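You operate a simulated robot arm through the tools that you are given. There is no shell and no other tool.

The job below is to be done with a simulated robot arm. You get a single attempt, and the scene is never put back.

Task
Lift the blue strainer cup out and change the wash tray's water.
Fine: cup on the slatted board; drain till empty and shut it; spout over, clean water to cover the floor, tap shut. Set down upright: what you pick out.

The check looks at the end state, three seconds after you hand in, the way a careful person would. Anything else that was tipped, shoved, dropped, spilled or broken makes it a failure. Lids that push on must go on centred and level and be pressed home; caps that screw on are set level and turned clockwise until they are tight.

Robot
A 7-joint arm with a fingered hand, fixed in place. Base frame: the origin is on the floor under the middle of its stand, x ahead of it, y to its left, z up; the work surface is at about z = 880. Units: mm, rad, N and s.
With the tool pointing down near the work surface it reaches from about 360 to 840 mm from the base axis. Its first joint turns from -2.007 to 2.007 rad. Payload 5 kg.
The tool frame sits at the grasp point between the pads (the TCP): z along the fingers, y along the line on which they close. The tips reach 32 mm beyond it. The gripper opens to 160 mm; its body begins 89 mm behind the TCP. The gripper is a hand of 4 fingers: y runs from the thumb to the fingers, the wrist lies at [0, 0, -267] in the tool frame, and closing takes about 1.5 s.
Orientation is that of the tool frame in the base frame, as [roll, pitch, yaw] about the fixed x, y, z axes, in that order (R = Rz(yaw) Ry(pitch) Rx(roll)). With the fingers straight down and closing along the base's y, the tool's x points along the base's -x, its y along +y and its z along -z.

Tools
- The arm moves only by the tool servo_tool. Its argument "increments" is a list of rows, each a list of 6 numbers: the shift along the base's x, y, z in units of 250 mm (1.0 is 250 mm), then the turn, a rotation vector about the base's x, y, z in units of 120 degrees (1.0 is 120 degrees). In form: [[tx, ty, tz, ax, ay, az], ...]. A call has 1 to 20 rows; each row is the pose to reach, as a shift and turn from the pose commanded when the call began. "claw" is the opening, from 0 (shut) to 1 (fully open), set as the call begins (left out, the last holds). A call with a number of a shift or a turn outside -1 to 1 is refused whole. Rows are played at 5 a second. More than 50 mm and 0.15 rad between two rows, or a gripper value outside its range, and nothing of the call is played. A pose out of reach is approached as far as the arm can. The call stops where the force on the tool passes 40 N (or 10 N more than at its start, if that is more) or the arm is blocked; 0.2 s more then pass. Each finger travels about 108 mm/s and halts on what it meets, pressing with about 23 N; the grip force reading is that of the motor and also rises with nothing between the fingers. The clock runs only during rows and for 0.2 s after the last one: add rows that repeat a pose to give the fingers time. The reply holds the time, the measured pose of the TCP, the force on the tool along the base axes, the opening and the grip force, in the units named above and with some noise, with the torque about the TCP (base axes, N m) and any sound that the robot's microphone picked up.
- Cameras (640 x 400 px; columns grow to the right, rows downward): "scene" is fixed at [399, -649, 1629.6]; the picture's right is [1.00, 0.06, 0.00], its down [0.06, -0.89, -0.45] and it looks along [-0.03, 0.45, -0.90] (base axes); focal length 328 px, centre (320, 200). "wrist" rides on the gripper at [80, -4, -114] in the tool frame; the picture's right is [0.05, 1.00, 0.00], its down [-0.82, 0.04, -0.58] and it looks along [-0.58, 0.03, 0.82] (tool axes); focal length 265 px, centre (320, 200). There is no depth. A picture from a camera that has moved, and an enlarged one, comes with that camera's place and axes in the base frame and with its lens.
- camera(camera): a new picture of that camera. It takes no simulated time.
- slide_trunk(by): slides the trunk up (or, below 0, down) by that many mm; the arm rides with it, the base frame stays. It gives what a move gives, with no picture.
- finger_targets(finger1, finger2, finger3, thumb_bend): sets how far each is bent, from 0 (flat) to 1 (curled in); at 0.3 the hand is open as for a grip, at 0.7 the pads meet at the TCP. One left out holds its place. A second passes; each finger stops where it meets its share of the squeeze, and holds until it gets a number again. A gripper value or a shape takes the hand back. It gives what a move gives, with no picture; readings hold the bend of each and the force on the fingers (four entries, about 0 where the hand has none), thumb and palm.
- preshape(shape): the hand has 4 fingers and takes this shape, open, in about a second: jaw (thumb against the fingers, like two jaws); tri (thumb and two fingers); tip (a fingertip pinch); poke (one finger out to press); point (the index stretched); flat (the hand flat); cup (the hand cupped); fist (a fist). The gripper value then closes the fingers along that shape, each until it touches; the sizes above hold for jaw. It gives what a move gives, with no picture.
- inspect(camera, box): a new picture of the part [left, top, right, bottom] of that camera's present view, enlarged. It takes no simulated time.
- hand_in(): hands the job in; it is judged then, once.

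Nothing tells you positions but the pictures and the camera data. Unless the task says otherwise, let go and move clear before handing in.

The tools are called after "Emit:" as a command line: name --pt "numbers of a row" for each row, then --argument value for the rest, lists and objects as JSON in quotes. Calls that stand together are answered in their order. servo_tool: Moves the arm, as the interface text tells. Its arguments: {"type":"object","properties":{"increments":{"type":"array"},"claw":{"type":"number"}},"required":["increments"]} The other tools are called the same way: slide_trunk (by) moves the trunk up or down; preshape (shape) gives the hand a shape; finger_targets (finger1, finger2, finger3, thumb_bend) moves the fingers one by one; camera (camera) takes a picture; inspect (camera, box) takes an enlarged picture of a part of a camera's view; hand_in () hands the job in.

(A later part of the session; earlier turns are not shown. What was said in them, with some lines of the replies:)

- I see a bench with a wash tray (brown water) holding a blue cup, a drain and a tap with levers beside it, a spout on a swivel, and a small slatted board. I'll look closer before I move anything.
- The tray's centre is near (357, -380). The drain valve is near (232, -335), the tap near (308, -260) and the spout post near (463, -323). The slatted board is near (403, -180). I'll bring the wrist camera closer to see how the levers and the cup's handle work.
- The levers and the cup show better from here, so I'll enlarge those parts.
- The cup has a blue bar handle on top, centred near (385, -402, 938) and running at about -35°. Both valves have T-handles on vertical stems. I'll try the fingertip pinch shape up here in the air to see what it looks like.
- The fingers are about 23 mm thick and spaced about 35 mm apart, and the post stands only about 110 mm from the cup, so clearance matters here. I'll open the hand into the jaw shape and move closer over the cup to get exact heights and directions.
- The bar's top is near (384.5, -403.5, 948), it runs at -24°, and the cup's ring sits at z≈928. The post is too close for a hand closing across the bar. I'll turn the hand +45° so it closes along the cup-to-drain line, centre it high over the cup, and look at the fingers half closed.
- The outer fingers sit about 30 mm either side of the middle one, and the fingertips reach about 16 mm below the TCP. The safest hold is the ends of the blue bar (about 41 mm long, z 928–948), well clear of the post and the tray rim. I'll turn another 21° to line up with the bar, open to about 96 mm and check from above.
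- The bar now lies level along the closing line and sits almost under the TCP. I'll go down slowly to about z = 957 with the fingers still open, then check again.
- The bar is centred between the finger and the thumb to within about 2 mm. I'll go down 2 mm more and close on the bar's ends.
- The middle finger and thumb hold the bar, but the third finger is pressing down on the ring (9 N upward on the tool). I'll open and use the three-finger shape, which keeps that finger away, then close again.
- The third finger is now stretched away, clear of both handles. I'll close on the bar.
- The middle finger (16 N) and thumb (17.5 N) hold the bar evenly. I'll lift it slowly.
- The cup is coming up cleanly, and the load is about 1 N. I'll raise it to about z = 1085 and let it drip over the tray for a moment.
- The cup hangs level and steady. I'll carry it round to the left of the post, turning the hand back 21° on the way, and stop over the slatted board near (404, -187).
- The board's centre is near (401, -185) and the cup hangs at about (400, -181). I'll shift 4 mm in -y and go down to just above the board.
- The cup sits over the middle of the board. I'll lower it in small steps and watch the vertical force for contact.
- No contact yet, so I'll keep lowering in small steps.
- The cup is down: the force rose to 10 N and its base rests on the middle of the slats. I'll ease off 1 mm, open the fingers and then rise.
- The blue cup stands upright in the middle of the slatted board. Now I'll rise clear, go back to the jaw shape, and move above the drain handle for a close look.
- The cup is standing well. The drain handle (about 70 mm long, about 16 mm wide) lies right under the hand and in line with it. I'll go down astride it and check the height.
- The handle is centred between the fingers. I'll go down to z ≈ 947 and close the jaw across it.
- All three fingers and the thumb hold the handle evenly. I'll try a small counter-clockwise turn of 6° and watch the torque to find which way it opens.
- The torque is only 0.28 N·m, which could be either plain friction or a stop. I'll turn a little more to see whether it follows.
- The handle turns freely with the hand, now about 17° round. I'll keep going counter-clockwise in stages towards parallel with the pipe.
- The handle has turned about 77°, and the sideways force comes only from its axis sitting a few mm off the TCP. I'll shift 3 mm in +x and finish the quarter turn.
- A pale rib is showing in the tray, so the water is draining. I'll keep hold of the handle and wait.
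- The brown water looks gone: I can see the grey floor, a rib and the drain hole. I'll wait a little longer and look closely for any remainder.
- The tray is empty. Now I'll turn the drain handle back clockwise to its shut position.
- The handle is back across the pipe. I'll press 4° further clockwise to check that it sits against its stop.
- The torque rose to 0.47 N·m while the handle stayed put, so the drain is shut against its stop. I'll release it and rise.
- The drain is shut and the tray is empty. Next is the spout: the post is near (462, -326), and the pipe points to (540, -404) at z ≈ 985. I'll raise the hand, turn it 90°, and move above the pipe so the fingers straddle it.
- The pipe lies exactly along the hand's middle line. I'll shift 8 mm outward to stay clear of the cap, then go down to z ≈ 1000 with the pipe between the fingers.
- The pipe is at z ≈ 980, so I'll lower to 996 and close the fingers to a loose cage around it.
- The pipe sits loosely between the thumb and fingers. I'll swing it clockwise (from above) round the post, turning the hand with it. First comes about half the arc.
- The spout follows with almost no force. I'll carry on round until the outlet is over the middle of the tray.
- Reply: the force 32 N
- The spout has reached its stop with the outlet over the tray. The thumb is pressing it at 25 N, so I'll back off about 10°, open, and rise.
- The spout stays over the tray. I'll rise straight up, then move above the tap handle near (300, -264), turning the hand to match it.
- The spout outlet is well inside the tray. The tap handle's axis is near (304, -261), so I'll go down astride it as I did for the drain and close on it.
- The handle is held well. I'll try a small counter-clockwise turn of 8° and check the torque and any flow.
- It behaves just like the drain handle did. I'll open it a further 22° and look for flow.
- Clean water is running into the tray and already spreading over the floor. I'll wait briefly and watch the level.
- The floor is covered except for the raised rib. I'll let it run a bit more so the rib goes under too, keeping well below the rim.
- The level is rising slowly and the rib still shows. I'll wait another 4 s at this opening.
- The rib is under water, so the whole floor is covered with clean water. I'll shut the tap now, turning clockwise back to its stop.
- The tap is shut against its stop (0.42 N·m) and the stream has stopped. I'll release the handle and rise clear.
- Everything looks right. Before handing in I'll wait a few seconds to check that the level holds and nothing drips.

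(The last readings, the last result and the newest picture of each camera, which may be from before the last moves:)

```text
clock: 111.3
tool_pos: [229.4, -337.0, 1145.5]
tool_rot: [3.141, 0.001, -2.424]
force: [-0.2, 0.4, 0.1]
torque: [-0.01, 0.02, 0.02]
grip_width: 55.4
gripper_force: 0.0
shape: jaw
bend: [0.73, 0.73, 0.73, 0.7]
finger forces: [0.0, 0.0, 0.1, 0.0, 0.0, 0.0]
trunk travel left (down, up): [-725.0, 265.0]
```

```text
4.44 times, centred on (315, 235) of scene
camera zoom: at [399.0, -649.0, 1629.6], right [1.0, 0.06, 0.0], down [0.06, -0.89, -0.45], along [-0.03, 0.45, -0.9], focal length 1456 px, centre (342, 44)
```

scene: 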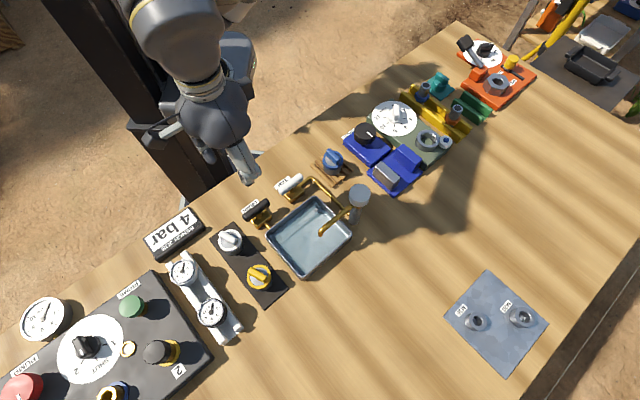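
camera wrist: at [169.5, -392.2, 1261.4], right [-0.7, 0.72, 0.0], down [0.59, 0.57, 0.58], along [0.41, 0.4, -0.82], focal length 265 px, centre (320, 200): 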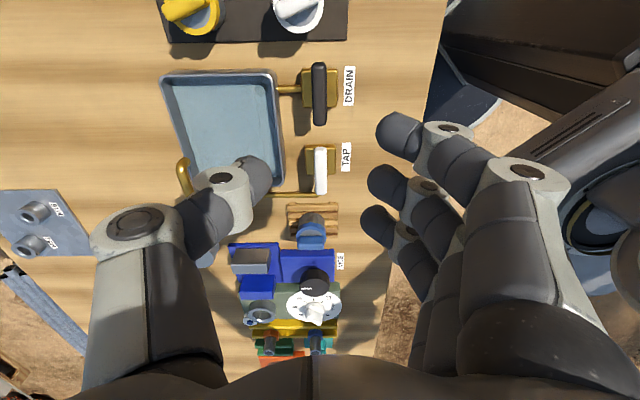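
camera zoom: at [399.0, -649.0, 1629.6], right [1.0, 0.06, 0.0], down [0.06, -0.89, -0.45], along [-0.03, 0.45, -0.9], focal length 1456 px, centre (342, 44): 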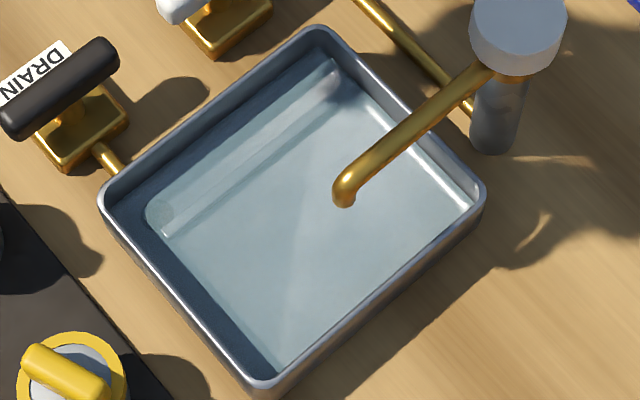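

The level is steady, nothing drips, and both valves are shut. The cup stands upright on the slatted board and the hand is clear, so I'm handing in.

Emit:
hand_in

```text
The job is handed in.
```

The wash tray now holds clean water, and the blue strainer cup stands upright on the slatted board. I've handed the job in, and no result came back.

- **Cup:** I lifted it out by its handle, let it drip over the tray, and set it down in the middle of the board.
- **Drain:** I opened it until the tray was empty, then shut it against its stop.
- **Water:** I swung the spout over the tray and ran clean water until the floor and its raised rib were covered. Then I shut the tap against its stop.

In the last 4 seconds before handing in, the water level held steady and nothing dripped. I saw nothing else tipped, moved or spilled, and the hand was clear of everything.
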